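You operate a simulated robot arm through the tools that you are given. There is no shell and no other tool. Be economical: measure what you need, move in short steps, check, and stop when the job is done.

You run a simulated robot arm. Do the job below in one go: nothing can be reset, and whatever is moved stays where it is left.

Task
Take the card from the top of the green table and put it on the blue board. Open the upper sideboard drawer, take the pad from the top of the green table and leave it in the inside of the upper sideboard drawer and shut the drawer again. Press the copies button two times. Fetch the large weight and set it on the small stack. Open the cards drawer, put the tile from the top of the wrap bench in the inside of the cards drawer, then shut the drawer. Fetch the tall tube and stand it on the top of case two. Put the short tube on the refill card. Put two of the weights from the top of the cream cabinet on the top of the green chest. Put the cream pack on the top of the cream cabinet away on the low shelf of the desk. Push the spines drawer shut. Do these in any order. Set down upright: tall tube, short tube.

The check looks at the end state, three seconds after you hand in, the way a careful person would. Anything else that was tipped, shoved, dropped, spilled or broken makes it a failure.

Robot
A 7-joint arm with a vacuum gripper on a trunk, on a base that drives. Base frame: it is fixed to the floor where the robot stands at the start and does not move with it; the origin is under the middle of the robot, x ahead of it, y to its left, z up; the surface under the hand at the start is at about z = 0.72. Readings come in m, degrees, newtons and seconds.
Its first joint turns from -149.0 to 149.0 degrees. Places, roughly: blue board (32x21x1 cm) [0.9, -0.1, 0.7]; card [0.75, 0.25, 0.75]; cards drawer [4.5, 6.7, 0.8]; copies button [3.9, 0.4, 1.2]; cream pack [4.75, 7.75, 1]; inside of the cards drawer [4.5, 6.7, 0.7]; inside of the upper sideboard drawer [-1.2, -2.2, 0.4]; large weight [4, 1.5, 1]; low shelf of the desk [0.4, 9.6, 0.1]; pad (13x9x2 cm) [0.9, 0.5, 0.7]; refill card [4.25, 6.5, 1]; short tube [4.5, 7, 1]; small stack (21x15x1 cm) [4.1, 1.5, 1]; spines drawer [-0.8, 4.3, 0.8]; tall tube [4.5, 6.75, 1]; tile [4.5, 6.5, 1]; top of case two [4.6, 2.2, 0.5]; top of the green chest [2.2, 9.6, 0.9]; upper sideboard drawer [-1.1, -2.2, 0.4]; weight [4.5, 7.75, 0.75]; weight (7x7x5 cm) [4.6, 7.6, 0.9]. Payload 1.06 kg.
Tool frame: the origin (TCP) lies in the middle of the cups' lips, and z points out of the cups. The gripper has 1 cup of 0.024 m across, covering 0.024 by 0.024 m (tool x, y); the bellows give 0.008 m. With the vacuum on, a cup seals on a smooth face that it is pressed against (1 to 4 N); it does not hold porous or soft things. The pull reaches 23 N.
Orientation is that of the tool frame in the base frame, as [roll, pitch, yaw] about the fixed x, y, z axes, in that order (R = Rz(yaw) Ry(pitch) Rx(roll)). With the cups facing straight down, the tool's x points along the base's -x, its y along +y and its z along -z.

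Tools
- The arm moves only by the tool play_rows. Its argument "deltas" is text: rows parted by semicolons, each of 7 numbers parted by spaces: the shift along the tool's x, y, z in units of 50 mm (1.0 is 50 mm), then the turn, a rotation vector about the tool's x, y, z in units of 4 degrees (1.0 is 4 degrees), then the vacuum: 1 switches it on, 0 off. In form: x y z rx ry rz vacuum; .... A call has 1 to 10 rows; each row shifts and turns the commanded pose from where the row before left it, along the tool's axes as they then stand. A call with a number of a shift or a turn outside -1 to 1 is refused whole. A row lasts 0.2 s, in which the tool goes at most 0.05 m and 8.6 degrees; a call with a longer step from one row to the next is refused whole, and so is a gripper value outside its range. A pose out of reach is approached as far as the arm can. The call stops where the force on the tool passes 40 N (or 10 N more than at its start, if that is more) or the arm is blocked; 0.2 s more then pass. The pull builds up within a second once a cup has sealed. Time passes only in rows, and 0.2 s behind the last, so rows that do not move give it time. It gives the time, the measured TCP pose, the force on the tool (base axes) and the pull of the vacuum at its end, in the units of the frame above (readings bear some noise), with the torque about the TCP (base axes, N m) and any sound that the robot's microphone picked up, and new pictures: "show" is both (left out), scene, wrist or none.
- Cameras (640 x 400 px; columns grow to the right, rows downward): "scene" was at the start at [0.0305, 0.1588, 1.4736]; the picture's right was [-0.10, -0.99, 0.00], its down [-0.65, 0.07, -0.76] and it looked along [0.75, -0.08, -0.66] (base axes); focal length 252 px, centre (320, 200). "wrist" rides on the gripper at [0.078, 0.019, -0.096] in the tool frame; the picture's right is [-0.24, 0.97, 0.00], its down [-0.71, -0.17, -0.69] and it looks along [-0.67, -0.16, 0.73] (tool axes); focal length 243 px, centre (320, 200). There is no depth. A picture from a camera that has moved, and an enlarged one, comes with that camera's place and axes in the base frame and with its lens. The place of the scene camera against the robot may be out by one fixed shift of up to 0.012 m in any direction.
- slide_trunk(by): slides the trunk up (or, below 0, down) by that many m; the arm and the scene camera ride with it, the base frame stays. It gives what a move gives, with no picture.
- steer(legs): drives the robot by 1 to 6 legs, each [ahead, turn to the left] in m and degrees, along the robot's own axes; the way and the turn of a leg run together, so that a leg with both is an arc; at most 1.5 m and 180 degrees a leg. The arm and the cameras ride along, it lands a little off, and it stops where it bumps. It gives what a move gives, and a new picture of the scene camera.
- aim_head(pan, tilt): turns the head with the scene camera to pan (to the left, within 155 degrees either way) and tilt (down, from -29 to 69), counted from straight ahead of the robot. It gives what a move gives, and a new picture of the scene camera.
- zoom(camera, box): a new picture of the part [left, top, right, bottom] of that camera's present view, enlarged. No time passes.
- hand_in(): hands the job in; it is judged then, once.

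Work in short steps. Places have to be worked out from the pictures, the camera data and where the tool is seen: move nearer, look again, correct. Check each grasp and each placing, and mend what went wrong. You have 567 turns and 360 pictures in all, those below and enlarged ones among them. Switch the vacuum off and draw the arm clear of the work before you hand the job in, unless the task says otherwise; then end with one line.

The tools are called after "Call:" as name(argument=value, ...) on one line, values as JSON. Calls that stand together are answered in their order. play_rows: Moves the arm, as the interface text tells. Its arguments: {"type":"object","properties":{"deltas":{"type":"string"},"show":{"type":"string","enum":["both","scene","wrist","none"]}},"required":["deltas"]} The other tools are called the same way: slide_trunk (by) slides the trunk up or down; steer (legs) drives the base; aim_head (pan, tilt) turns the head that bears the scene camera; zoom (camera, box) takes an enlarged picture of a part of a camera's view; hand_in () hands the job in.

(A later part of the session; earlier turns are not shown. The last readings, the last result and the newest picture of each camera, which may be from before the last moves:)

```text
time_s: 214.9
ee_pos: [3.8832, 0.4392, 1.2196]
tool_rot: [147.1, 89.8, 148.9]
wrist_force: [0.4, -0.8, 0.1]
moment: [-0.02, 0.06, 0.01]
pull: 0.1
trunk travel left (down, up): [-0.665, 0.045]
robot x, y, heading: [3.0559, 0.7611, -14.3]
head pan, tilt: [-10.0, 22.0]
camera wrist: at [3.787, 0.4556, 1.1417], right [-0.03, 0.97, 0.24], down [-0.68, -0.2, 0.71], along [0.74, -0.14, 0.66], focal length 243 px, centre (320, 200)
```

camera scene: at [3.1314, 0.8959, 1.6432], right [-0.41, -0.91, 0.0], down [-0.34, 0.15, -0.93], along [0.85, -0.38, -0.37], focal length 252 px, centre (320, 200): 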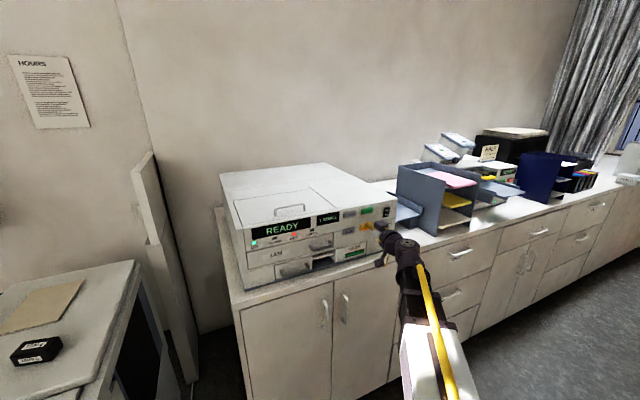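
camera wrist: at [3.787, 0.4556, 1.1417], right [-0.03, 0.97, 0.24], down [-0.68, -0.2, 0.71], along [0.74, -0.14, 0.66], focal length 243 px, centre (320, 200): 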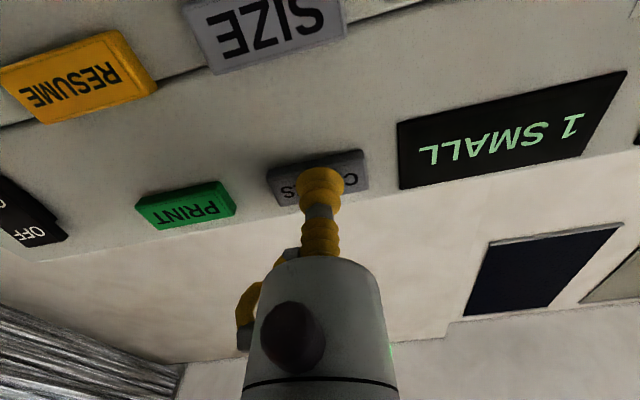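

Call:
play_rows(deltas="0 0 0.06 0 0 0 0;0 0 0.05 0 0 0 0", show="none")

```text
time_s: 215.5
ee_pos: [3.8884, 0.4388, 1.2195]
tool_rot: [147.6, 89.7, 149.4]
wrist_force: [-0.2, 0.5, 0.5]
moment: [0.01, 0.04, -0.01]
pull: 0.0
trunk travel left (down, up): [-0.665, 0.045]
robot x, y, heading: [3.0598, 0.7618, -14.1]
head pan, tilt: [-10.0, 22.0]
```

Call:
play_rows(deltas="0 0 0.06 0 0 0 0;0 0 0.05 0 0 0 0", show="none")

```text
time_s: 216.1
ee_pos: [3.8929, 0.4392, 1.2202]
tool_rot: [146.7, 89.7, 148.3]
wrist_force: [-2.0, 0.1, 0.1]
moment: [0.0, 0.0, -0.01]
pull: 0.0
trunk travel left (down, up): [-0.665, 0.045]
robot x, y, heading: [3.0555, 0.7602, -13.9]
head pan, tilt: [-10.0, 22.0]
heard: click
```

A click was heard at x≈3.893. I back off 1.5 cm and check the display.

Call:
play_rows(deltas="0 0 -0.3 0 0 0 0;0 0 -0.1 0 0 0 0", show="wrist")

```text
time_s: 216.7
ee_pos: [3.873, 0.4382, 1.221]
tool_rot: [147.2, 89.7, 149.1]
wrist_force: [-0.2, -0.4, -0.6]
moment: [-0.03, 0.03, -0.02]
pull: 0.0
trunk travel left (down, up): [-0.665, 0.045]
robot x, y, heading: [3.0578, 0.7614, -14.4]
head pan, tilt: [-10.0, 22.0]
camera wrist: at [3.7768, 0.4554, 1.1422], right [-0.03, 0.97, 0.24], down [-0.68, -0.2, 0.71], along [0.74, -0.14, 0.66], focal length 243 px, centre (320, 200)
```

wrist: 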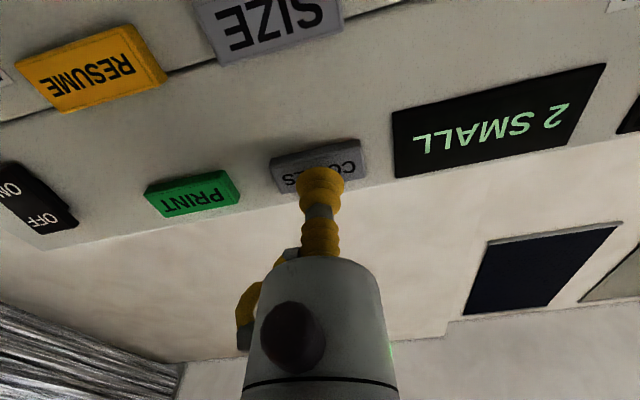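

The display reads "2 SMALL". I press a second time, ending at the same depth, then back off.

Call:
play_rows(deltas="0 0 0.25 0 0 0 0;0 0 0.08 0 0 0 0;0 0 0.06 0 0 0 0;0 0 0.03 0 0 0 0", show="none")

```text
time_s: 217.7
ee_pos: [3.8949, 0.4391, 1.2207]
tool_rot: [147.7, 89.7, 149.5]
wrist_force: [-3.0, 0.6, -0.8]
moment: [0.03, 0.01, -0.02]
pull: 0.0
trunk travel left (down, up): [-0.665, 0.045]
robot x, y, heading: [3.054, 0.7643, -14.1]
head pan, tilt: [-10.0, 22.0]
heard: click
```

Call:
play_rows(deltas="0 0 -0.3 0 0 0 0;0 0 -0.9 0 0 0 0;0 0 -0.9 0 0 0 0", show="wrist")

```text
time_s: 218.5
ee_pos: [3.7897, 0.4384, 1.2186]
tool_rot: [150.4, 89.8, 152.3]
wrist_force: [0.2, 0.7, 0.1]
moment: [0.02, 0.02, 0.02]
pull: 0.1
trunk travel left (down, up): [-0.665, 0.045]
robot x, y, heading: [3.0605, 0.7617, -14.3]
head pan, tilt: [-10.0, 22.0]
camera wrist: at [3.6927, 0.454, 1.1407], right [-0.03, 0.97, 0.24], down [-0.68, -0.2, 0.71], along [0.74, -0.14, 0.66], focal length 243 px, centre (320, 200)
```

wrist: 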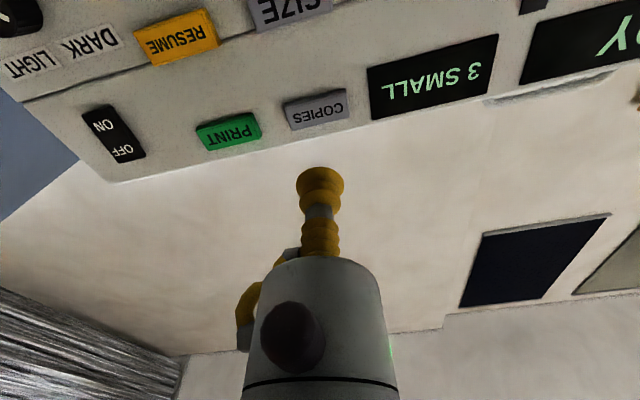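

The display shows "3 SMALL": two presses registered. Next, the 1000 g weight at about (3.89, 1.40) and the stack at (4.12, 1.48) on the copier. I back off and drive to about (3.18, 1.3).

Call:
steer(legs=[[-0.15, 0], [0, 76], [0.56, 0], [0, -54]])

Call:
aim_head(pan=0, tilt=35)

```text
time_s: 225.4
ee_pos: [3.5902, 1.8269, 1.2209]
tool_rot: [136.6, 89.7, -144.6]
wrist_force: [-0.4, -0.5, 0.4]
moment: [-0.01, 0.02, -0.03]
pull: 0.1
trunk travel left (down, up): [-0.665, 0.045]
robot x, y, heading: [3.1122, 1.1881, 63.0]
head pan, tilt: [-10.0, 22.0]
stopped in leg 3: the robot was blocked; the commanded pose is now the measured one
camera scene: at [2.9854, 1.2937, 1.6432], right [0.8, -0.6, 0.0], down [-0.23, -0.3, -0.93], along [0.56, 0.74, -0.37], focal length 252 px, centre (320, 200)
```

scene: 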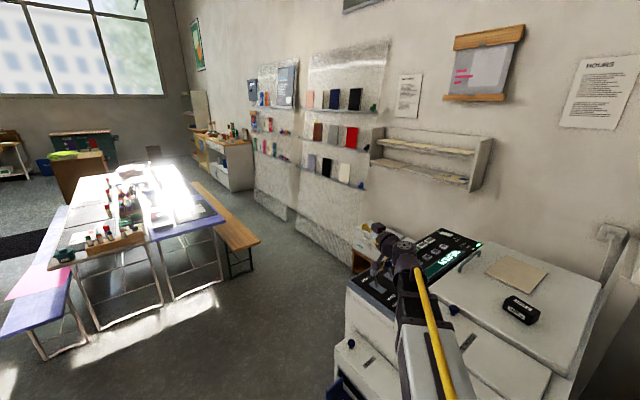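

```text
time_s: 226.1
ee_pos: [3.5905, 1.8285, 1.2196]
tool_rot: [145.7, 89.4, -135.5]
wrist_force: [0.1, -0.3, -0.5]
moment: [0.0, 0.05, -0.02]
pull: 0.1
trunk travel left (down, up): [-0.665, 0.045]
robot x, y, heading: [3.1112, 1.188, 62.6]
head pan, tilt: [0.0, 35.0]
camera scene: at [2.9706, 1.3002, 1.6226], right [0.89, -0.46, 0.0], down [-0.26, -0.51, -0.82], along [0.37, 0.73, -0.57], focal length 252 px, centre (320, 200)
```

scene: 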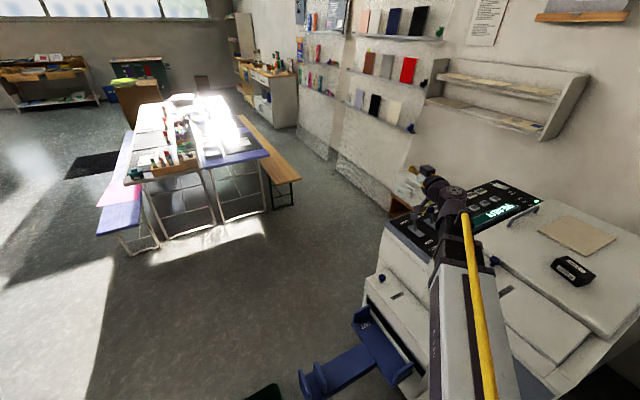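

The base bumped something, likely the copier's blue tray. I back off 0.12 m and look down there.

Call:
steer(legs=[[-0.15, 0]])

Call:
aim_head(pan=-10, tilt=55)

```text
time_s: 227.5
ee_pos: [3.5212, 1.6934, 1.2188]
tool_rot: [145.2, 89.7, -135.8]
wrist_force: [0.1, 0.1, -0.5]
moment: [0.02, 0.01, 0.02]
pull: 0.0
trunk travel left (down, up): [-0.665, 0.045]
robot x, y, heading: [3.0446, 1.0527, 63.0]
head pan, tilt: [0.0, 35.0]
camera scene: at [2.9019, 1.1665, 1.6226], right [0.89, -0.46, 0.0], down [-0.26, -0.51, -0.82], along [0.37, 0.73, -0.57], focal length 252 px, centre (320, 200)
```

scene: 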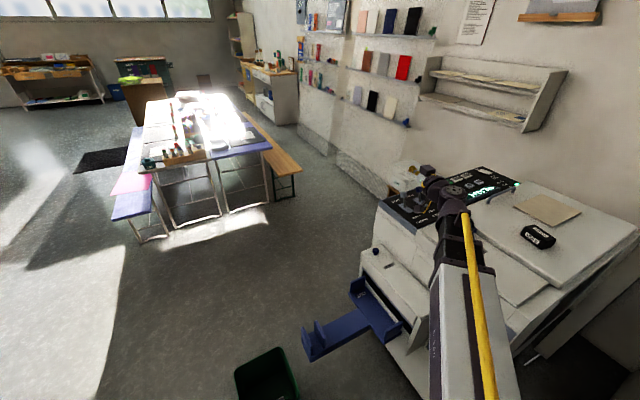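

```text
time_s: 228.3
ee_pos: [3.5214, 1.6945, 1.2193]
tool_rot: [145.2, 89.6, -135.9]
wrist_force: [0.0, -0.7, 0.1]
moment: [0.04, 0.01, 0.01]
pull: 0.0
trunk travel left (down, up): [-0.665, 0.045]
robot x, y, heading: [3.0407, 1.0543, 62.8]
head pan, tilt: [-10.0, 55.0]
camera scene: at [2.9055, 1.1458, 1.5944], right [0.8, -0.6, 0.0], down [-0.49, -0.65, -0.57], along [0.35, 0.46, -0.82], focal length 252 px, centre (320, 200)
```

scene: 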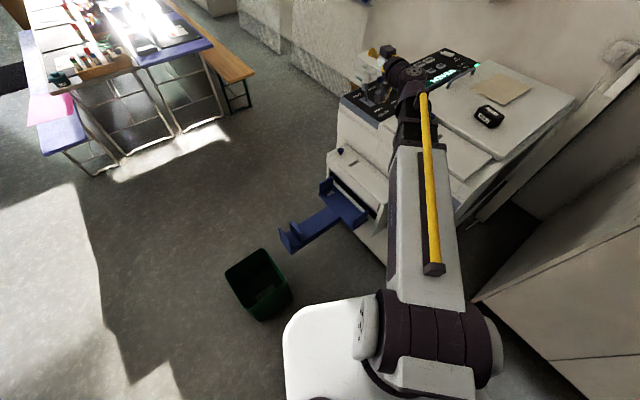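

The bin and tray are where they were; nothing was shifted. I turn to face +x here and edge forward, keeping away from the bin and the copier front.

Call:
steer(legs=[[0, -57], [0.15, 0]])

Call:
aim_head(pan=15, tilt=40)

```text
time_s: 232.2
ee_pos: [3.9904, 1.0287, 1.2197]
tool_rot: [145.9, 89.7, 168.6]
wrist_force: [0.0, 0.6, -0.2]
moment: [0.03, 0.02, 0.0]
pull: 0.1
trunk travel left (down, up): [-0.665, 0.045]
robot x, y, heading: [3.1912, 1.0728, 6.9]
head pan, tilt: [-10.0, 55.0]
camera scene: at [3.1903, 1.2277, 1.5943], right [-0.06, -1.0, 0.0], down [-0.82, 0.05, -0.57], along [0.57, -0.03, -0.82], focal length 252 px, centre (320, 200)
```

scene: 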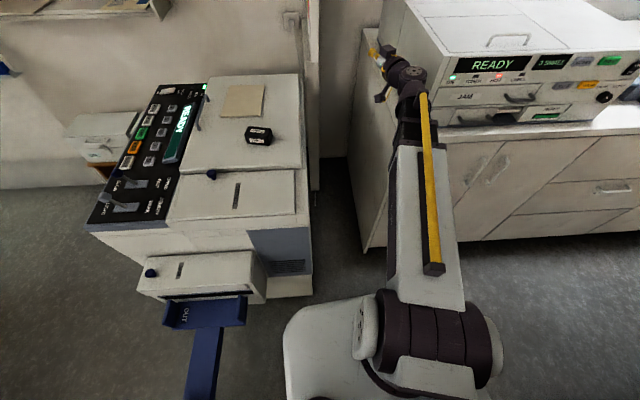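

```text
time_s: 233.1
ee_pos: [3.9898, 1.0286, 1.2188]
tool_rot: [145.7, 89.5, 168.4]
wrist_force: [0.1, 0.1, -0.4]
moment: [-0.02, 0.05, -0.01]
pull: 0.2
trunk travel left (down, up): [-0.665, 0.045]
robot x, y, heading: [3.1921, 1.0723, 6.9]
head pan, tilt: [15.0, 40.0]
camera scene: at [3.1971, 1.2633, 1.615], right [0.37, -0.93, 0.0], down [-0.6, -0.24, -0.77], along [0.71, 0.28, -0.64], focal length 252 px, centre (320, 200)
```

scene: 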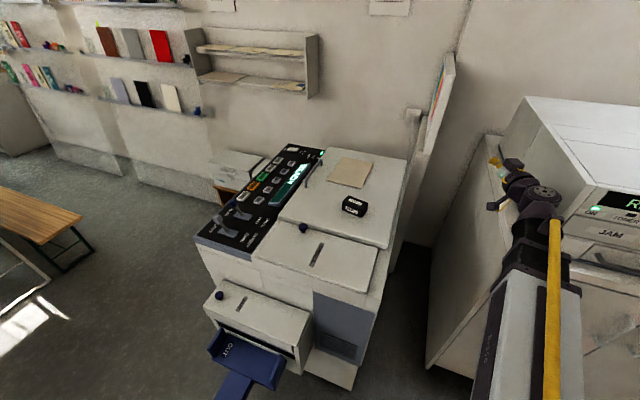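

Good view: weight near (3.877, 1.398), stack centre near (4.12, 1.483). I edge 6 cm forward and turn the tool down.

Call:
steer(legs=[[0.06, 0]])

Call:
play_rows(deltas="0 0 0 0 1 0 0;0 0 0 0 1 0 0;0 0 0 0 1 0 0;0 0 0 0 1 0 0;0 0 0 0 1 0 0;0 0 0 0 1 0 0;0 0 0 0 1 0 0;0 0 0 0 1 0 0;0 0 0 0 1 0 0;0 0 0 0 1 0 0", show="none")

Call:
play_rows(deltas="0 0 0 0 1 0 0;0 0 0 0 1 0 0;0 0 0 0 1 0 0;0 0 0 0 1 0 0;0 0 0 0 1 0 0;0 0 0 0 1 0 0;0 0 0 0 1 0 0;0 0 0 0 1 0 0;0 0 0 0 1 0 0;0 0 0 0 1 0 0", show="none")

Call:
play_rows(deltas="0 0 0 0 1 0 0;0 0 0 0 1 0 0;0 0 0 0 0.5 0 0", show="both")

```text
time_s: 234.1
ee_pos: [4.0511, 1.0356, 1.2176]
tool_rot: [146.2, 89.6, 169.0]
wrist_force: [-0.4, 0.2, -0.7]
moment: [-0.01, -0.01, -0.02]
pull: 0.0
trunk travel left (down, up): [-0.665, 0.045]
robot x, y, heading: [3.2451, 1.0787, 6.6]
head pan, tilt: [15.0, 40.0]
camera scene: at [3.2572, 1.2703, 1.615], right [0.37, -0.93, 0.0], down [-0.6, -0.24, -0.77], along [0.71, 0.28, -0.64], focal length 252 px, centre (320, 200)
```

scene: 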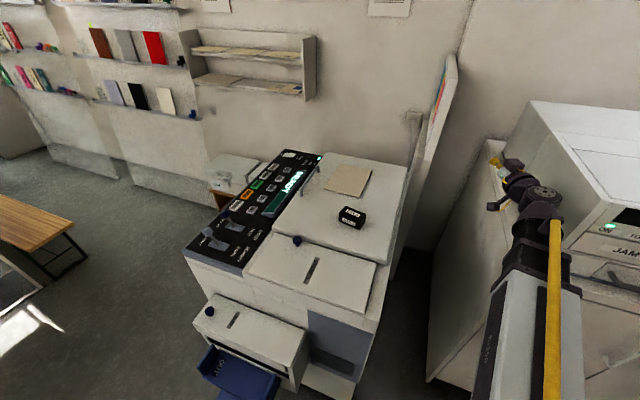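

```text
time_s: 236.3
ee_pos: [4.0502, 1.0348, 1.2201]
tool_rot: [179.7, 49.6, -157.6]
wrist_force: [1.0, -0.2, -0.5]
moment: [0.01, 0.01, 0.03]
pull: 0.1
trunk travel left (down, up): [-0.665, 0.045]
robot x, y, heading: [3.25, 1.0799, 6.8]
head pan, tilt: [15.0, 40.0]
```

```text
time_s: 238.5
ee_pos: [4.0508, 1.0359, 1.2205]
tool_rot: [179.9, 9.7, -157.4]
wrist_force: [0.1, -0.1, 0.0]
moment: [0.05, 0.03, -0.03]
pull: 0.0
trunk travel left (down, up): [-0.665, 0.045]
robot x, y, heading: [3.2482, 1.0791, 6.8]
head pan, tilt: [15.0, 40.0]
```

```text
time_s: 239.3
ee_pos: [4.0507, 1.0344, 1.2197]
tool_rot: [179.8, -0.4, -157.4]
wrist_force: [0.1, 0.5, -0.1]
moment: [0.0, 0.01, 0.0]
pull: 0.1
trunk travel left (down, up): [-0.665, 0.045]
robot x, y, heading: [3.2491, 1.0806, 6.7]
head pan, tilt: [15.0, 40.0]
camera scene: at [3.2568, 1.2704, 1.615], right [0.37, -0.93, 0.0], down [-0.6, -0.24, -0.77], along [0.71, 0.28, -0.64], focal length 252 px, centre (320, 200)
camera wrist: at [3.9715, 1.0239, 1.3144], right [-0.16, 0.99, 0.0], down [0.72, 0.11, 0.68], along [0.67, 0.11, -0.73], focal length 243 px, centre (320, 200)
```

scene: 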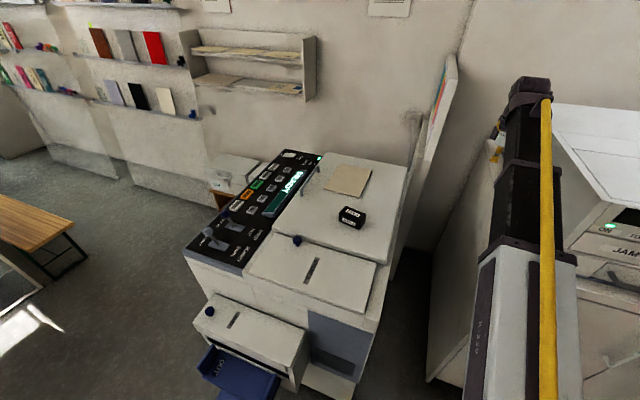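
wrist: 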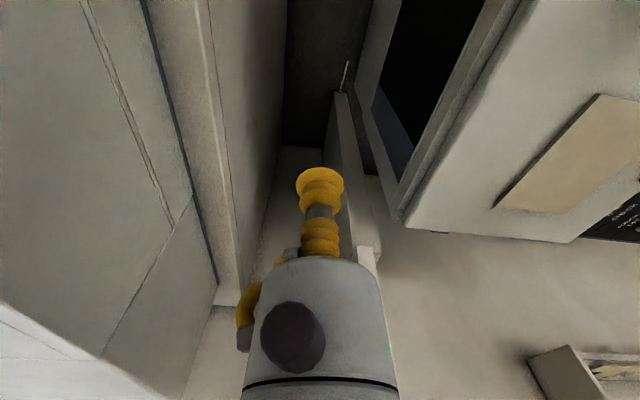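

I move the tool over the weight (tool y direction) staying high.

Call:
play_rows(deltas="0.05 0.99 0 0 0 0 0;0.05 0.99 0 0 0 0 0;0.05 0.99 0 0 0 0 0;0.05 0.99 0 0 0 0 0;0.05 0.99 0 0 0 0 0;0.05 0.99 0 0 0 0 0;0.5 0.8 0 0 0 0 0", show="wrist")

```text
time_s: 240.9
ee_pos: [3.8845, 1.3295, 1.2202]
tool_rot: [179.9, -0.4, -157.4]
wrist_force: [-0.1, -0.6, -1.1]
moment: [-0.01, 0.01, 0.03]
pull: 0.0
trunk travel left (down, up): [-0.665, 0.045]
robot x, y, heading: [3.2483, 1.0803, 7.0]
head pan, tilt: [15.0, 40.0]
camera wrist: at [3.8044, 1.3174, 1.3158], right [-0.16, 0.99, 0.0], down [0.72, 0.11, 0.68], along [0.67, 0.11, -0.73], focal length 243 px, centre (320, 200)
```

wrist: 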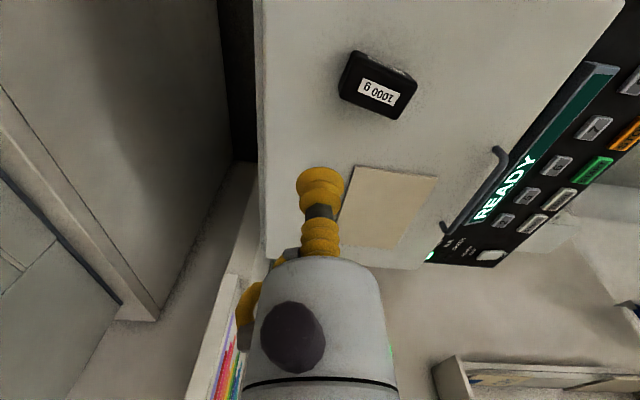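

Weight top centre is near (3.892, 1.402). I align over it and descend to about 1.06.

Call:
play_rows(deltas="-0.35 0.64 0 0 0 0 0;-0.35 0.64 0 0 0 0 0;0 0 0.9 0 0 0 0;0 0 0.9 0 0 0 0;0 0 0.9 0 0 0 0;0 0 0.4 0 0 0 0", show="both")

```text
time_s: 242.3
ee_pos: [3.8895, 1.4039, 1.0653]
tool_rot: [179.7, -0.3, -157.4]
wrist_force: [-0.4, -0.3, -0.4]
moment: [-0.04, 0.03, 0.0]
pull: 0.2
trunk travel left (down, up): [-0.665, 0.045]
robot x, y, heading: [3.2518, 1.0751, 6.7]
head pan, tilt: [15.0, 40.0]
camera scene: at [3.2568, 1.2705, 1.615], right [0.37, -0.93, 0.0], down [-0.6, -0.24, -0.77], along [0.71, 0.28, -0.64], focal length 252 px, centre (320, 200)
camera wrist: at [3.8106, 1.3922, 1.1604], right [-0.16, 0.99, 0.0], down [0.72, 0.11, 0.68], along [0.67, 0.11, -0.73], focal length 243 px, centre (320, 200)
```

scene: 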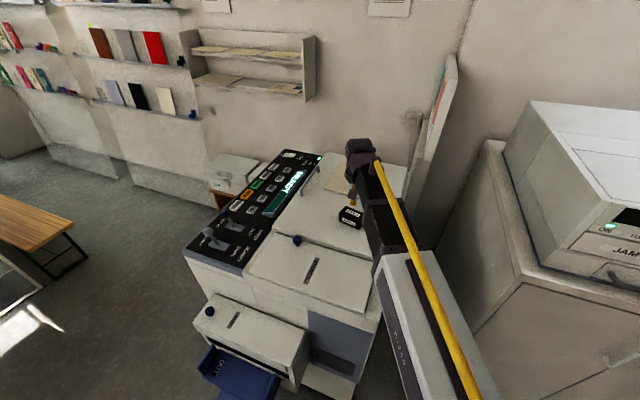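
wrist: 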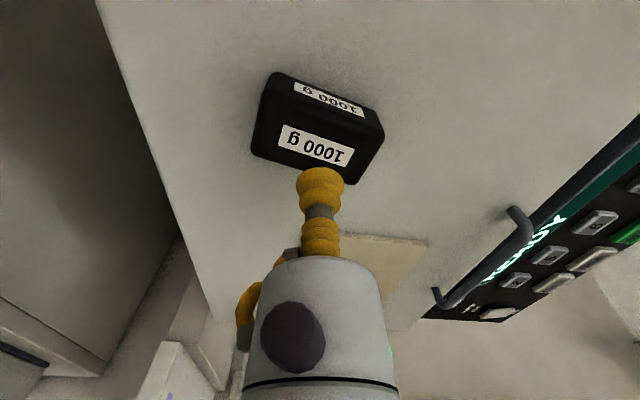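

The cup is over the top label's centre. I creep down with the vacuum on.

Call:
play_rows(deltas="0 0 0.3 0 0 0 1;0 0 0.2 0 0 0 1;0 0 0.08 0 0 0 1;0 0 0.06 0 0 0 1;0 0 0.06 0 0 0 1;0 0 0 0 0 0 1", show="none")

```text
time_s: 243.7
ee_pos: [3.8898, 1.4038, 1.0298]
tool_rot: [179.8, -0.3, -157.3]
wrist_force: [0.0, 0.5, 0.7]
moment: [0.01, -0.03, 0.01]
pull: 0.0
trunk travel left (down, up): [-0.665, 0.045]
robot x, y, heading: [3.2505, 1.0796, 6.6]
head pan, tilt: [15.0, 40.0]
```

Call:
play_rows(deltas="0 0 0.06 0 0 0 1;0 0 0.06 0 0 0 1;0 0 0.05 0 0 0 1;0 0 0 0 0 0 1", show="none")

```text
time_s: 244.7
ee_pos: [3.8906, 1.4035, 1.0216]
tool_rot: [179.9, -0.3, -157.3]
wrist_force: [-0.1, -0.1, 0.3]
moment: [-0.02, -0.01, -0.02]
pull: 0.0
trunk travel left (down, up): [-0.665, 0.045]
robot x, y, heading: [3.248, 1.0771, 6.6]
head pan, tilt: [15.0, 40.0]
```

Call:
play_rows(deltas="0 0 0.06 0 0 0 1;0 0 0.06 0 0 0 1;0 0 0.05 0 0 0 1;0 0 0 0 0 0 1", show="wrist")

```text
time_s: 245.7
ee_pos: [3.89, 1.4045, 1.0145]
tool_rot: [179.8, -0.2, -157.4]
wrist_force: [0.6, 1.9, 16.0]
moment: [-0.06, -0.05, 0.0]
pull: 22.9
trunk travel left (down, up): [-0.665, 0.045]
robot x, y, heading: [3.2535, 1.0809, 6.8]
head pan, tilt: [15.0, 40.0]
camera wrist: at [3.8107, 1.3918, 1.1093], right [-0.16, 0.99, 0.0], down [0.72, 0.11, 0.68], along [0.67, 0.11, -0.73], focal length 243 px, centre (320, 200)
```

wrist: 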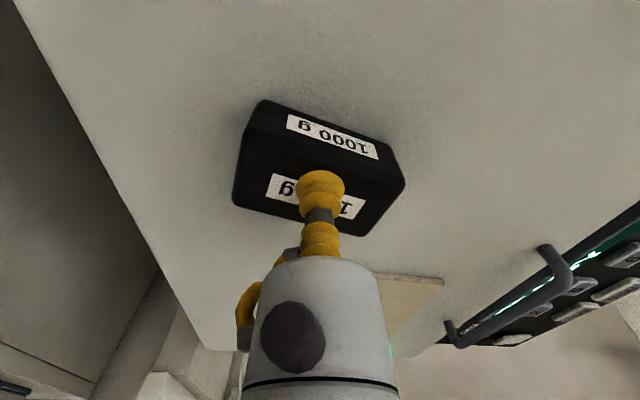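

Sealed. I lift gently and move toward the stack centre (4.11, 1.488).

Call:
play_rows(deltas="0 0 -0.15 0 0 0 1;0 0 -0.25 0 0 0 1;0 0 -0.35 0 0 0 1;0 0 -0.35 0 0 0 1;0 0 -0.3 0 0 0 1;0 0 -0.1 0 0 0 1", show="wrist")

```text
time_s: 247.1
ee_pos: [3.8908, 1.4054, 1.0884]
tool_rot: [179.8, -0.3, -157.3]
wrist_force: [0.6, -0.5, -10.0]
moment: [0.02, 0.06, -0.01]
pull: 22.9
trunk travel left (down, up): [-0.665, 0.045]
robot x, y, heading: [3.251, 1.0819, 6.7]
head pan, tilt: [15.0, 40.0]
camera wrist: at [3.8113, 1.3928, 1.184], right [-0.16, 0.99, 0.0], down [0.72, 0.11, 0.68], along [0.67, 0.11, -0.73], focal length 243 px, centre (320, 200)
```

wrist: 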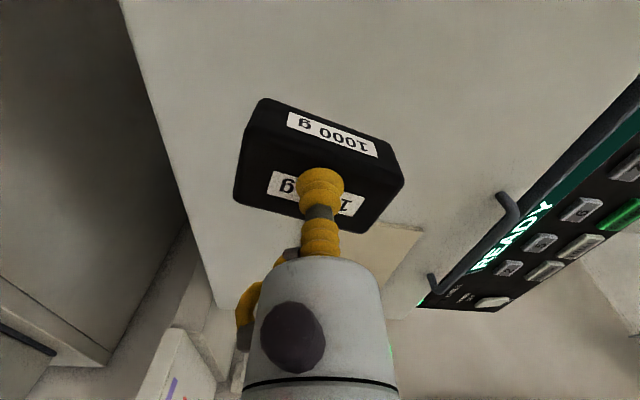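

Call:
play_rows(deltas="-0.5 0 0 0 0 0 1;-0.8 0 0 0 0 0 1;-0.8 0 0 0 0 0 1;-0.8 0 0 0 0 0 1;-0.8 0 0 0 0 0 1;-0.6 0 0 0 0 0 1;-0.3 0 0 0 0 0 1;0 0 0 0 0 0 1", show="both")

```text
time_s: 248.9
ee_pos: [4.1024, 1.4937, 1.0846]
tool_rot: [179.8, -0.4, -157.3]
wrist_force: [0.6, -0.4, -9.6]
moment: [0.01, 0.08, 0.02]
pull: 23.2
trunk travel left (down, up): [-0.665, 0.045]
robot x, y, heading: [3.2486, 1.0767, 6.7]
head pan, tilt: [15.0, 40.0]
camera scene: at [3.2578, 1.271, 1.6149], right [0.37, -0.93, 0.0], down [-0.6, -0.24, -0.77], along [0.71, 0.28, -0.64], focal length 252 px, centre (320, 200)
camera wrist: at [4.0245, 1.4813, 1.1807], right [-0.16, 0.99, 0.0], down [0.72, 0.11, 0.68], along [0.67, 0.11, -0.73], focal length 243 px, centre (320, 200)
```

scene: 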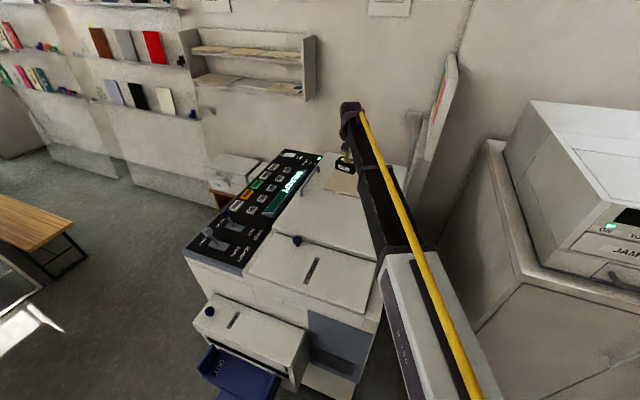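
wrist: 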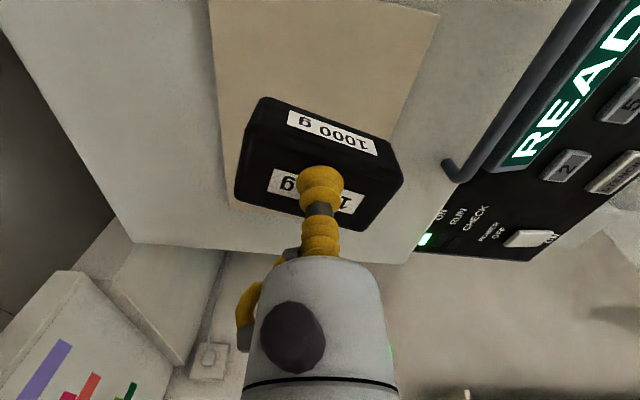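

The stack spans x 4.035–4.232, y 1.414–1.56. I shift about 3 cm to its centre and lower.

Call:
play_rows(deltas="-0.5 -0.3 0 0 0 0 1;0 0 0.4 0 0 0 1;0 0 0.4 0 0 0 1;0 0 0.2 0 0 0 1;0 0 0 0 0 0 1", show="wrist")

```text
time_s: 250.1
ee_pos: [4.1313, 1.4879, 1.0351]
tool_rot: [179.8, -0.3, -157.3]
wrist_force: [0.2, -0.2, -9.7]
moment: [0.02, 0.06, 0.02]
pull: 23.2
trunk travel left (down, up): [-0.665, 0.045]
robot x, y, heading: [3.2505, 1.0755, 6.5]
head pan, tilt: [15.0, 40.0]
camera wrist: at [4.0519, 1.4769, 1.1311], right [-0.16, 0.99, 0.0], down [0.72, 0.11, 0.68], along [0.67, 0.11, -0.73], focal length 243 px, centre (320, 200)
```

wrist: 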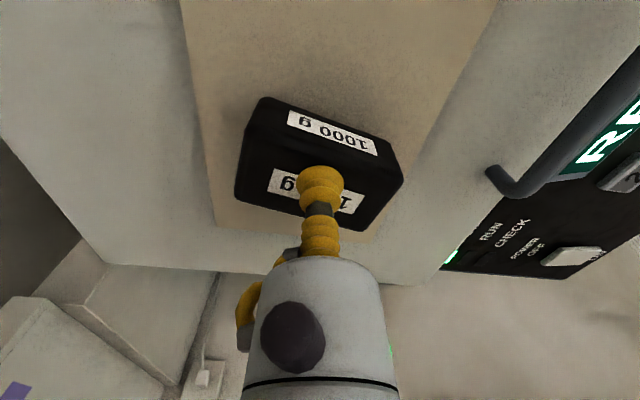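

Centred. I creep down until the load transfers.

Call:
play_rows(deltas="0 0 0.08 0 0 0 1;0 0 0.06 0 0 0 1;0 0 0.05 0 0 0 1;0 0 0 0 0 0 1", show="none")

```text
time_s: 251.1
ee_pos: [4.1313, 1.49, 1.0267]
tool_rot: [179.8, -0.3, -157.3]
wrist_force: [0.8, 0.7, -7.9]
moment: [-0.01, 0.05, 0.03]
pull: 22.9
trunk travel left (down, up): [-0.665, 0.045]
robot x, y, heading: [3.2525, 1.0789, 6.6]
head pan, tilt: [15.0, 40.0]
```

Call:
play_rows(deltas="0 0 0.04 0 0 0 1;0 0 0.03 0 0 0 1;0 0 0 0 0 0 1", show="none")

```text
time_s: 251.9
ee_pos: [4.1312, 1.4887, 1.0255]
tool_rot: [179.8, -0.2, -157.4]
wrist_force: [5.6, 4.5, 10.8]
moment: [-0.06, -0.07, 0.02]
pull: 22.9
trunk travel left (down, up): [-0.665, 0.045]
robot x, y, heading: [3.2462, 1.0815, 6.4]
head pan, tilt: [15.0, 40.0]
```

Load transferred. I release, wait, and lift away.

Call:
play_rows(deltas="0 0 -0.02 0 0 0 0;0 0 0 0 0 0 0;0 0 0 0 0 0 0;0 0 0 0 0 0 0;0 0 -0.1 0 0 0 0;0 0 -0.4 0 0 0 0;0 0 -0.9 0 0 0 0;0 0 -0.9 0 0 0 0;0 0 -0.9 0 0 0 0", show="wrist")

```text
time_s: 253.9
ee_pos: [4.1324, 1.489, 1.1855]
tool_rot: [179.8, -0.3, -157.3]
wrist_force: [0.5, 0.5, 0.3]
moment: [-0.02, 0.01, -0.02]
pull: 0.1
trunk travel left (down, up): [-0.665, 0.045]
robot x, y, heading: [3.2557, 1.078, 6.7]
head pan, tilt: [15.0, 40.0]
camera wrist: at [4.0535, 1.477, 1.2804], right [-0.16, 0.99, 0.0], down [0.72, 0.11, 0.68], along [0.67, 0.11, -0.73], focal length 243 px, centre (320, 200)
```

wrist: 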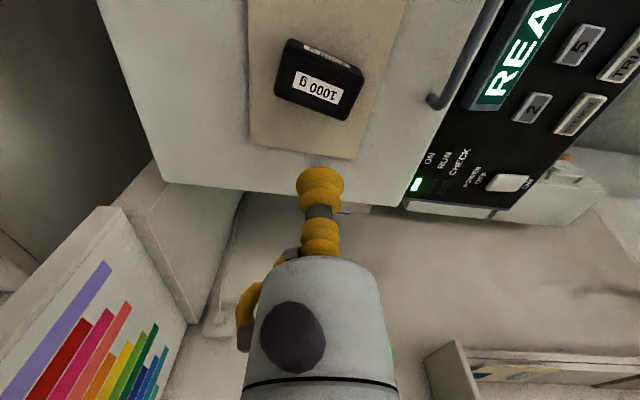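

The weight sits on the stack. I draw the arm in and reverse out, then turn toward +y to look at the room's far side and at case two.

Call:
play_rows(deltas="0.9 0 -0.3 0 0 0 0;0.9 0 0 0 0 0 0;0.9 -0.3 0 0 0 0 0;0.9 -0.3 0 0 0 0 0;0.9 -0.3 0 0 0 0 0;0.9 -0.3 0 0 0 0 0", show="none")

Call:
steer(legs=[[-1.2, 0]])

Call:
aim_head(pan=20, tilt=20)

Call:
aim_head(pan=80, tilt=20)

```text
time_s: 255.3
ee_pos: [3.9063, 1.3288, 1.2021]
tool_rot: [179.8, -0.3, -157.3]
wrist_force: [-0.5, 0.3, 0.3]
moment: [-0.03, 0.0, 0.0]
pull: 0.0
trunk travel left (down, up): [-0.665, 0.045]
robot x, y, heading: [3.2515, 1.0789, 6.7]
head pan, tilt: [15.0, 40.0]
```

```text
time_s: 261.3
ee_pos: [2.7206, 1.1892, 1.2037]
tool_rot: [179.8, -0.3, -157.3]
wrist_force: [-0.9, -1.0, -0.1]
moment: [0.01, -0.01, -0.01]
pull: 0.0
trunk travel left (down, up): [-0.665, 0.045]
robot x, y, heading: [2.0612, 0.9403, 6.5]
head pan, tilt: [15.0, 40.0]
camera scene: at [2.0698, 1.1317, 1.615], right [0.37, -0.93, 0.0], down [-0.6, -0.24, -0.77], along [0.71, 0.28, -0.64], focal length 252 px, centre (320, 200)
```

scene: 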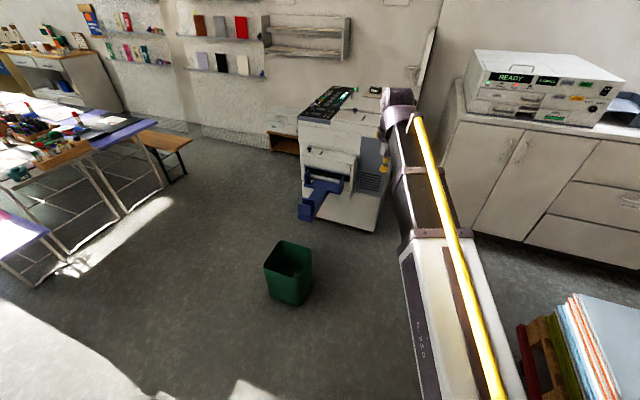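

```text
time_s: 262.1
ee_pos: [2.7205, 1.1887, 1.2028]
tool_rot: [179.8, -0.3, -157.5]
wrist_force: [0.3, 0.0, 0.6]
moment: [-0.03, 0.01, -0.02]
pull: 0.0
trunk travel left (down, up): [-0.665, 0.045]
robot x, y, heading: [2.0666, 0.9402, 6.3]
head pan, tilt: [20.0, 20.0]
camera scene: at [2.0741, 1.1421, 1.6463], right [0.45, -0.89, 0.0], down [-0.31, -0.15, -0.94], along [0.84, 0.42, -0.34], focal length 252 px, centre (320, 200)
```

scene: 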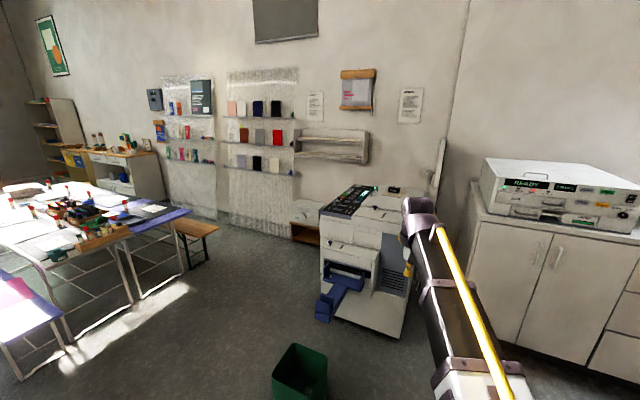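

```text
time_s: 263.4
ee_pos: [2.7211, 1.1894, 1.2021]
tool_rot: [179.8, -0.3, -157.4]
wrist_force: [-0.3, -1.1, 0.7]
moment: [0.0, 0.01, -0.01]
pull: 0.0
trunk travel left (down, up): [-0.665, 0.045]
robot x, y, heading: [2.0607, 0.9402, 7.0]
head pan, tilt: [80.0, 20.0]
camera scene: at [1.9964, 1.1933, 1.6464], right [1.0, -0.06, 0.0], down [-0.02, -0.34, -0.94], along [0.06, 0.94, -0.34], focal length 252 px, centre (320, 200)
```

scene: 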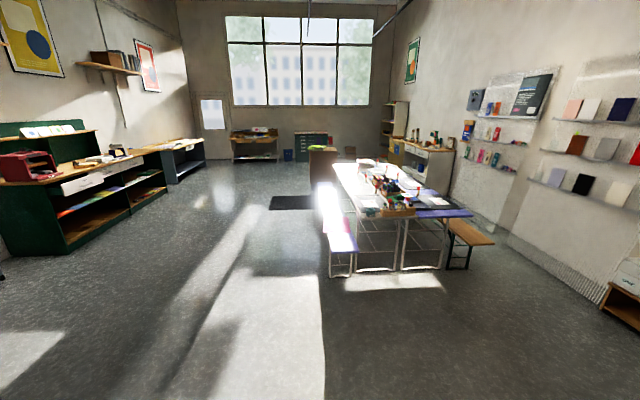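

Clear lane on the left of the tables. I drive up to about (1.6, 4.9) and look at the far area.

Call:
steer(legs=[[0, 90], [1.4, 0], [1.4, 0], [1.1, 0]])

Call:
aim_head(pan=-50, tilt=18)

Call:
aim_head(pan=0, tilt=20)

```text
time_s: 286.1
ee_pos: [1.1728, 5.4295, 1.2017]
tool_rot: [179.7, -0.3, -64.5]
wrist_force: [-0.3, 0.8, -1.2]
moment: [-0.04, -0.03, -0.04]
pull: 0.1
trunk travel left (down, up): [-0.665, 0.045]
robot x, y, heading: [1.4606, 4.7878, 99.5]
head pan, tilt: [80.0, 20.0]
camera scene: at [1.196, 4.711, 1.6464], right [0.01, 1.0, 0.0], down [0.34, 0.0, -0.94], along [-0.94, 0.01, -0.34], focal length 252 px, centre (320, 200)
```

scene: 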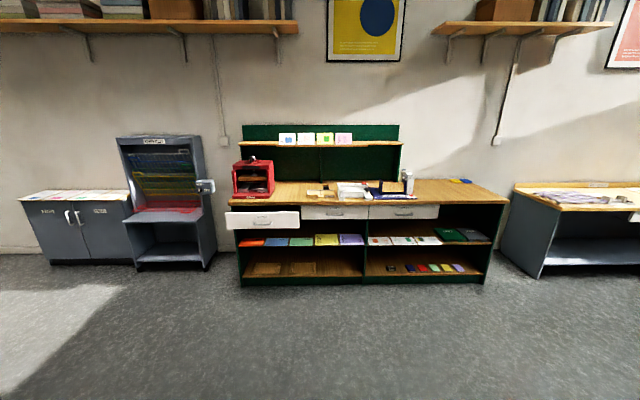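

```text
time_s: 288.2
ee_pos: [1.1754, 5.4302, 1.2019]
tool_rot: [179.8, -0.3, -64.5]
wrist_force: [0.1, -0.3, -0.2]
moment: [0.0, 0.0, -0.05]
pull: 0.0
trunk travel left (down, up): [-0.665, 0.045]
robot x, y, heading: [1.4593, 4.7803, 99.1]
head pan, tilt: [-50.0, 18.0]
camera scene: at [1.3497, 4.7811, 1.6497], right [0.76, -0.65, 0.0], down [-0.2, -0.24, -0.95], along [0.62, 0.72, -0.31], focal length 252 px, centre (320, 200)
```

scene: 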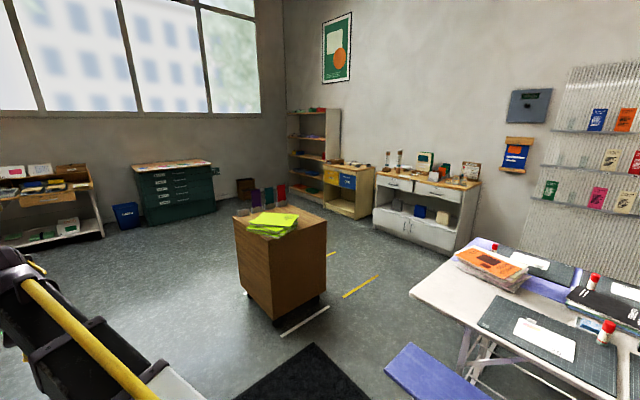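

```text
time_s: 289.4
ee_pos: [1.1738, 5.4298, 1.2011]
tool_rot: [179.8, -0.3, -64.5]
wrist_force: [0.6, 0.6, -0.3]
moment: [-0.01, 0.05, 0.01]
pull: 0.0
trunk travel left (down, up): [-0.665, 0.045]
robot x, y, heading: [1.4607, 4.7872, 99.3]
head pan, tilt: [0.0, 20.0]
camera scene: at [1.2738, 4.802, 1.6464], right [0.99, 0.16, 0.0], down [0.06, -0.34, -0.94], along [-0.15, 0.93, -0.34], focal length 252 px, centre (320, 200)
```

scene: 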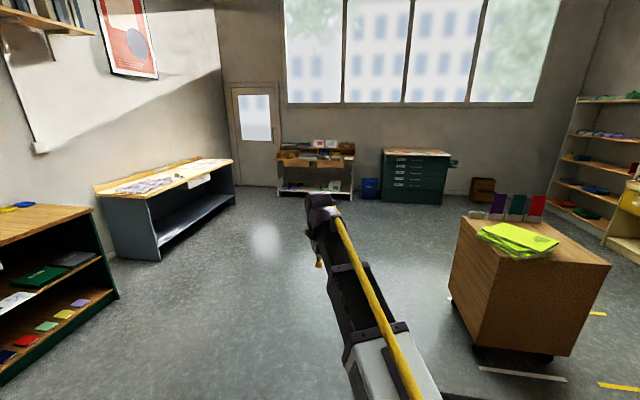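

The spines drawer (left drawer of the green bench) stands open, face near (−0.69, 4.27, 0.8). I drive there facing the bench.

Call:
steer(legs=[[0, 104], [1.15, 0], [0, -23]])

Call:
aim_head(pan=0, tilt=35)

```text
time_s: 300.7
ee_pos: [-0.2484, 4.112, 1.2027]
tool_rot: [179.8, -0.3, 18.4]
wrist_force: [-0.3, -1.0, -0.5]
moment: [0.01, -0.01, 0.01]
pull: 0.0
trunk travel left (down, up): [-0.665, 0.045]
robot x, y, heading: [0.4243, 4.3121, -177.5]
head pan, tilt: [0.0, 20.0]
camera scene: at [0.3757, 4.1394, 1.6464], right [-0.04, 1.0, 0.0], down [0.34, 0.01, -0.94], along [-0.94, -0.04, -0.34], focal length 252 px, centre (320, 200)
```

scene: 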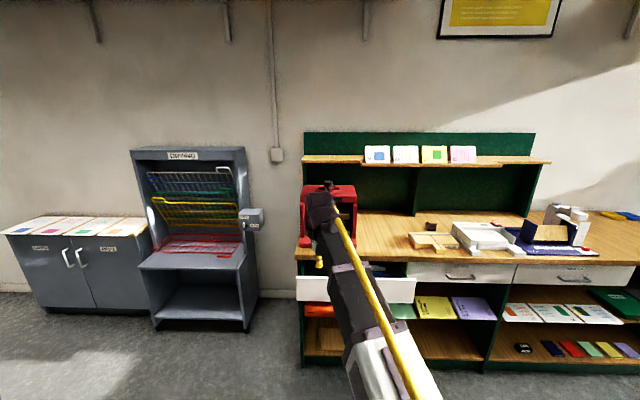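

```text
time_s: 301.5
ee_pos: [-0.249, 4.1123, 1.2016]
tool_rot: [179.8, -0.3, 18.4]
wrist_force: [0.0, 0.1, -0.1]
moment: [0.02, 0.04, -0.02]
pull: 0.2
trunk travel left (down, up): [-0.665, 0.045]
robot x, y, heading: [0.4233, 4.3119, -177.6]
head pan, tilt: [0.0, 35.0]
camera scene: at [0.3809, 4.1394, 1.6226], right [-0.04, 1.0, 0.0], down [0.57, 0.02, -0.82], along [-0.82, -0.03, -0.57], focal length 252 px, centre (320, 200)
```

scene: 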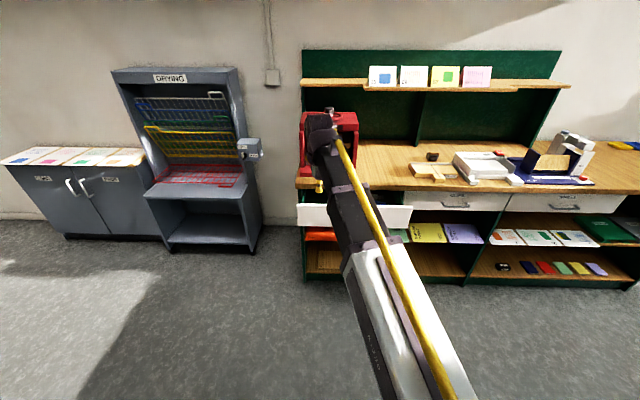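

The face centre is near (−0.69, 4.28, 0.785). I yaw the tool straight and turn it horizontal, then lower the trunk.

Call:
play_rows(deltas="0 0 0 0 0 1 0;0 0 0 0 0 1 0;0 0 0 0 0 1 0;0 0 0 0 0 1 0;0 0 0 0 0 0.6 0;0 0 0 0 -1 0 0;0 0 0 0 -1 0 0;0 0 0 0 -1 0 0;0 0 0 0 -1 0 0;0 0 0 0 -1 0 0", show="none")

Call:
play_rows(deltas="0 0 0 0 -1 0 0;0 0 0 0 -1 0 0;0 0 0 0 -1 0 0;0 0 0 0 -1 0 0;0 0 0 0 -1 0 0;0 0 0 0 -1 0 0;0 0 0 0 -1 0 0;0 0 0 0 -1 0 0;0 0 0 0 -1 0 0;0 0 0 0 -1 0 0", show="none")

Call:
play_rows(deltas="0 0 0 0 -1 0 0;0 0 0 0 -1 0 0;0 0 0 0 -1 0 0;0 0 0 0 -1 0 0;0 0 0 0 -1 0 0;0 0 0 0 -1 0 0;0 0 0 0 -1 0 0;0 0 0 0 -0.4 0 0", show="none")

Call:
slide_trunk(by=-0.4)

Call:
play_rows(deltas="0 0 0 0 0 0 0", show="both")

```text
time_s: 303.7
ee_pos: [-0.248, 4.1115, 1.2021]
tool_rot: [179.9, 19.9, 0.1]
wrist_force: [-0.4, 0.3, 0.0]
moment: [0.01, 0.02, -0.01]
pull: 0.1
trunk travel left (down, up): [-0.665, 0.045]
robot x, y, heading: [0.427, 4.3133, -177.5]
head pan, tilt: [0.0, 35.0]
```

```text
time_s: 305.9
ee_pos: [-0.2487, 4.1134, 1.2035]
tool_rot: [179.8, 59.8, -0.1]
wrist_force: [-0.7, 0.2, 0.6]
moment: [0.0, 0.0, 0.02]
pull: 0.0
trunk travel left (down, up): [-0.665, 0.045]
robot x, y, heading: [0.4275, 4.3166, -177.7]
head pan, tilt: [0.0, 35.0]
```

```text
time_s: 307.7
ee_pos: [-0.2582, 4.1064, 1.2033]
tool_rot: [173.0, 89.4, -6.9]
wrist_force: [-0.7, -0.4, 0.0]
moment: [0.0, 0.02, 0.02]
pull: 0.1
out of reach, approached as far as the arm can: row 5, 6
trunk travel left (down, up): [-0.665, 0.045]
robot x, y, heading: [0.4282, 4.3169, -177.5]
head pan, tilt: [0.0, 35.0]
```

```text
time_s: 311.5
ee_pos: [-0.2602, 4.1075, 0.8046]
tool_rot: [173.3, 89.3, -6.7]
wrist_force: [-0.6, -0.7, -0.1]
moment: [-0.01, 0.03, 0.03]
pull: 0.1
trunk travel left (down, up): [-0.265, 0.445]
robot x, y, heading: [0.4222, 4.3148, -177.4]
head pan, tilt: [0.0, 35.0]
```

```text
time_s: 311.9
ee_pos: [-0.2593, 4.1066, 0.8032]
tool_rot: [173.3, 89.2, -6.7]
wrist_force: [0.4, 0.0, -0.4]
moment: [0.0, 0.01, -0.01]
pull: 0.0
trunk travel left (down, up): [-0.265, 0.445]
robot x, y, heading: [0.4249, 4.3165, -177.4]
head pan, tilt: [0.0, 35.0]
camera scene: at [0.3809, 4.1394, 1.2226], right [-0.04, 1.0, 0.0], down [0.57, 0.02, -0.82], along [-0.82, -0.03, -0.57], focal length 252 px, centre (320, 200)
camera wrist: at [-0.1626, 4.0885, 0.7251], right [0.0, -0.97, 0.24], down [0.68, 0.17, 0.72], along [-0.74, 0.16, 0.66], focal length 243 px, centre (320, 200)
```

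scene: 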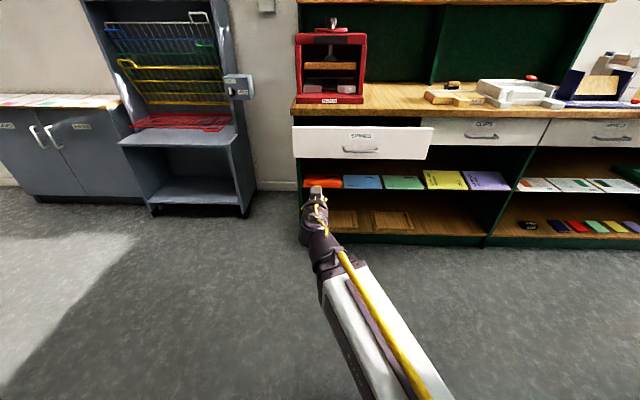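
wrist: 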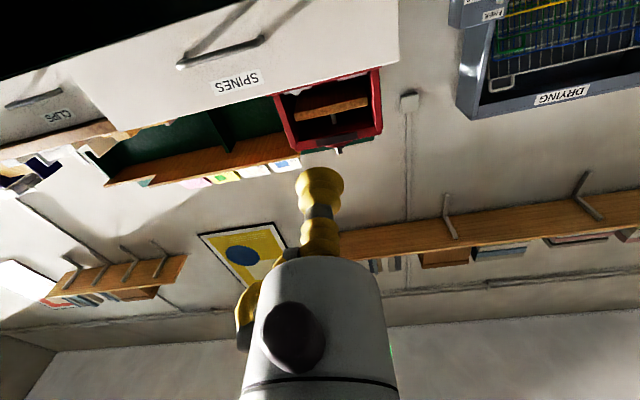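

Face: x≈−0.65, y 3.99–4.57, z 0.735–0.874, handle in the middle; neighbours' faces at x≈−0.77. I drive 0.3 m forward and push left of the handle at y≈4.14.

Call:
steer(legs=[[0.28, 0]])

Call:
play_rows(deltas="0 -0.8 0 0 0 0 0;0 0 0.4 0 0 0 0;0 0 0.4 0 0 0 0;0 0 0.3 0 0 0 0", show="both")

```text
time_s: 313.9
ee_pos: [-0.5421, 4.0942, 0.8026]
tool_rot: [173.1, 89.3, -6.8]
wrist_force: [0.4, 0.0, 0.1]
moment: [-0.01, 0.01, -0.02]
pull: 0.1
trunk travel left (down, up): [-0.265, 0.445]
robot x, y, heading: [0.1407, 4.3009, -177.4]
head pan, tilt: [0.0, 35.0]
camera scene: at [0.0979, 4.1273, 1.2225], right [-0.04, 1.0, 0.0], down [0.57, 0.02, -0.82], along [-0.82, -0.04, -0.57], focal length 252 px, centre (320, 200)
```

scene: 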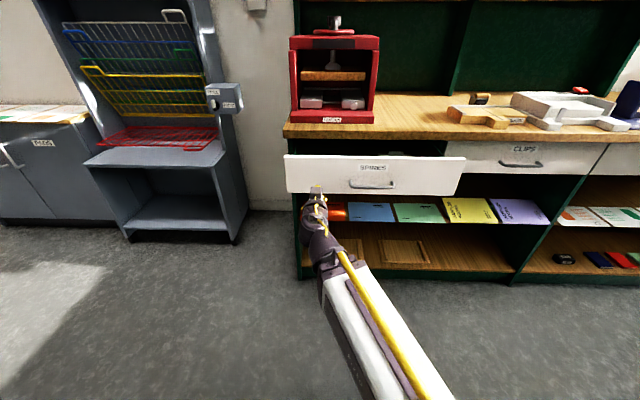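

```text
time_s: 314.9
ee_pos: [-0.611, 4.1282, 0.8029]
tool_rot: [172.0, 89.4, -7.8]
wrist_force: [0.8, -0.3, -0.1]
moment: [0.01, 0.03, 0.04]
pull: 0.0
out of reach, approached as far as the arm can: row 1
trunk travel left (down, up): [-0.265, 0.445]
robot x, y, heading: [0.1428, 4.301, -177.4]
head pan, tilt: [0.0, 35.0]
camera scene: at [0.098, 4.1273, 1.2225], right [-0.04, 1.0, 0.0], down [0.57, 0.02, -0.82], along [-0.82, -0.04, -0.57], focal length 252 px, centre (320, 200)
camera wrist: at [-0.5144, 4.1099, 0.7257], right [0.0, -0.97, 0.24], down [0.68, 0.17, 0.72], along [-0.74, 0.16, 0.66], focal length 243 px, centre (320, 200)
```

scene: 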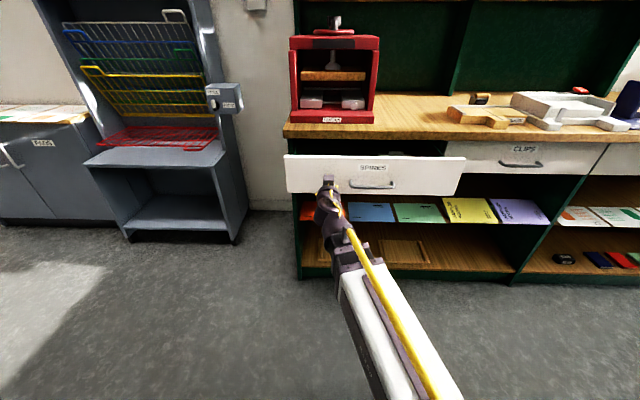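
wrist: 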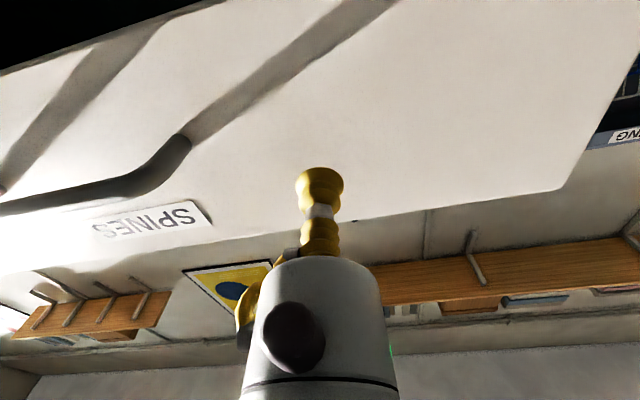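

Aligned on the blank part of the face. I push forward slowly until it stops.

Call:
play_rows(deltas="0 0 0.4 0 0 0 0;0 0 0.3 0 0 0 0;0 0 0.3 0 0 0 0;0 0 0.3 0 0 0 0;0 0 0.3 0 0 0 0;0 0 0.3 0 0 0 0;0 0 0.3 0 0 0 0", show="scene")

```text
time_s: 316.5
ee_pos: [-0.7226, 4.1277, 0.803]
tool_rot: [173.3, 89.3, -6.7]
wrist_force: [1.1, 1.1, 0.0]
moment: [-0.01, 0.01, 0.0]
pull: 0.0
trunk travel left (down, up): [-0.265, 0.445]
robot x, y, heading: [0.1385, 4.3014, -177.4]
head pan, tilt: [0.0, 35.0]
camera scene: at [0.0979, 4.1273, 1.2225], right [-0.04, 1.0, 0.0], down [0.57, 0.02, -0.82], along [-0.82, -0.04, -0.57], focal length 252 px, centre (320, 200)
```

scene: 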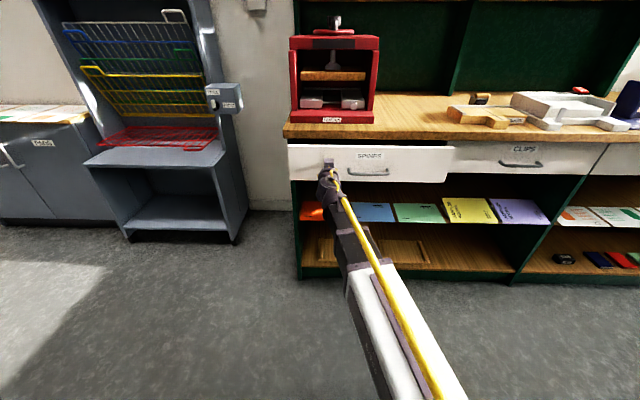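

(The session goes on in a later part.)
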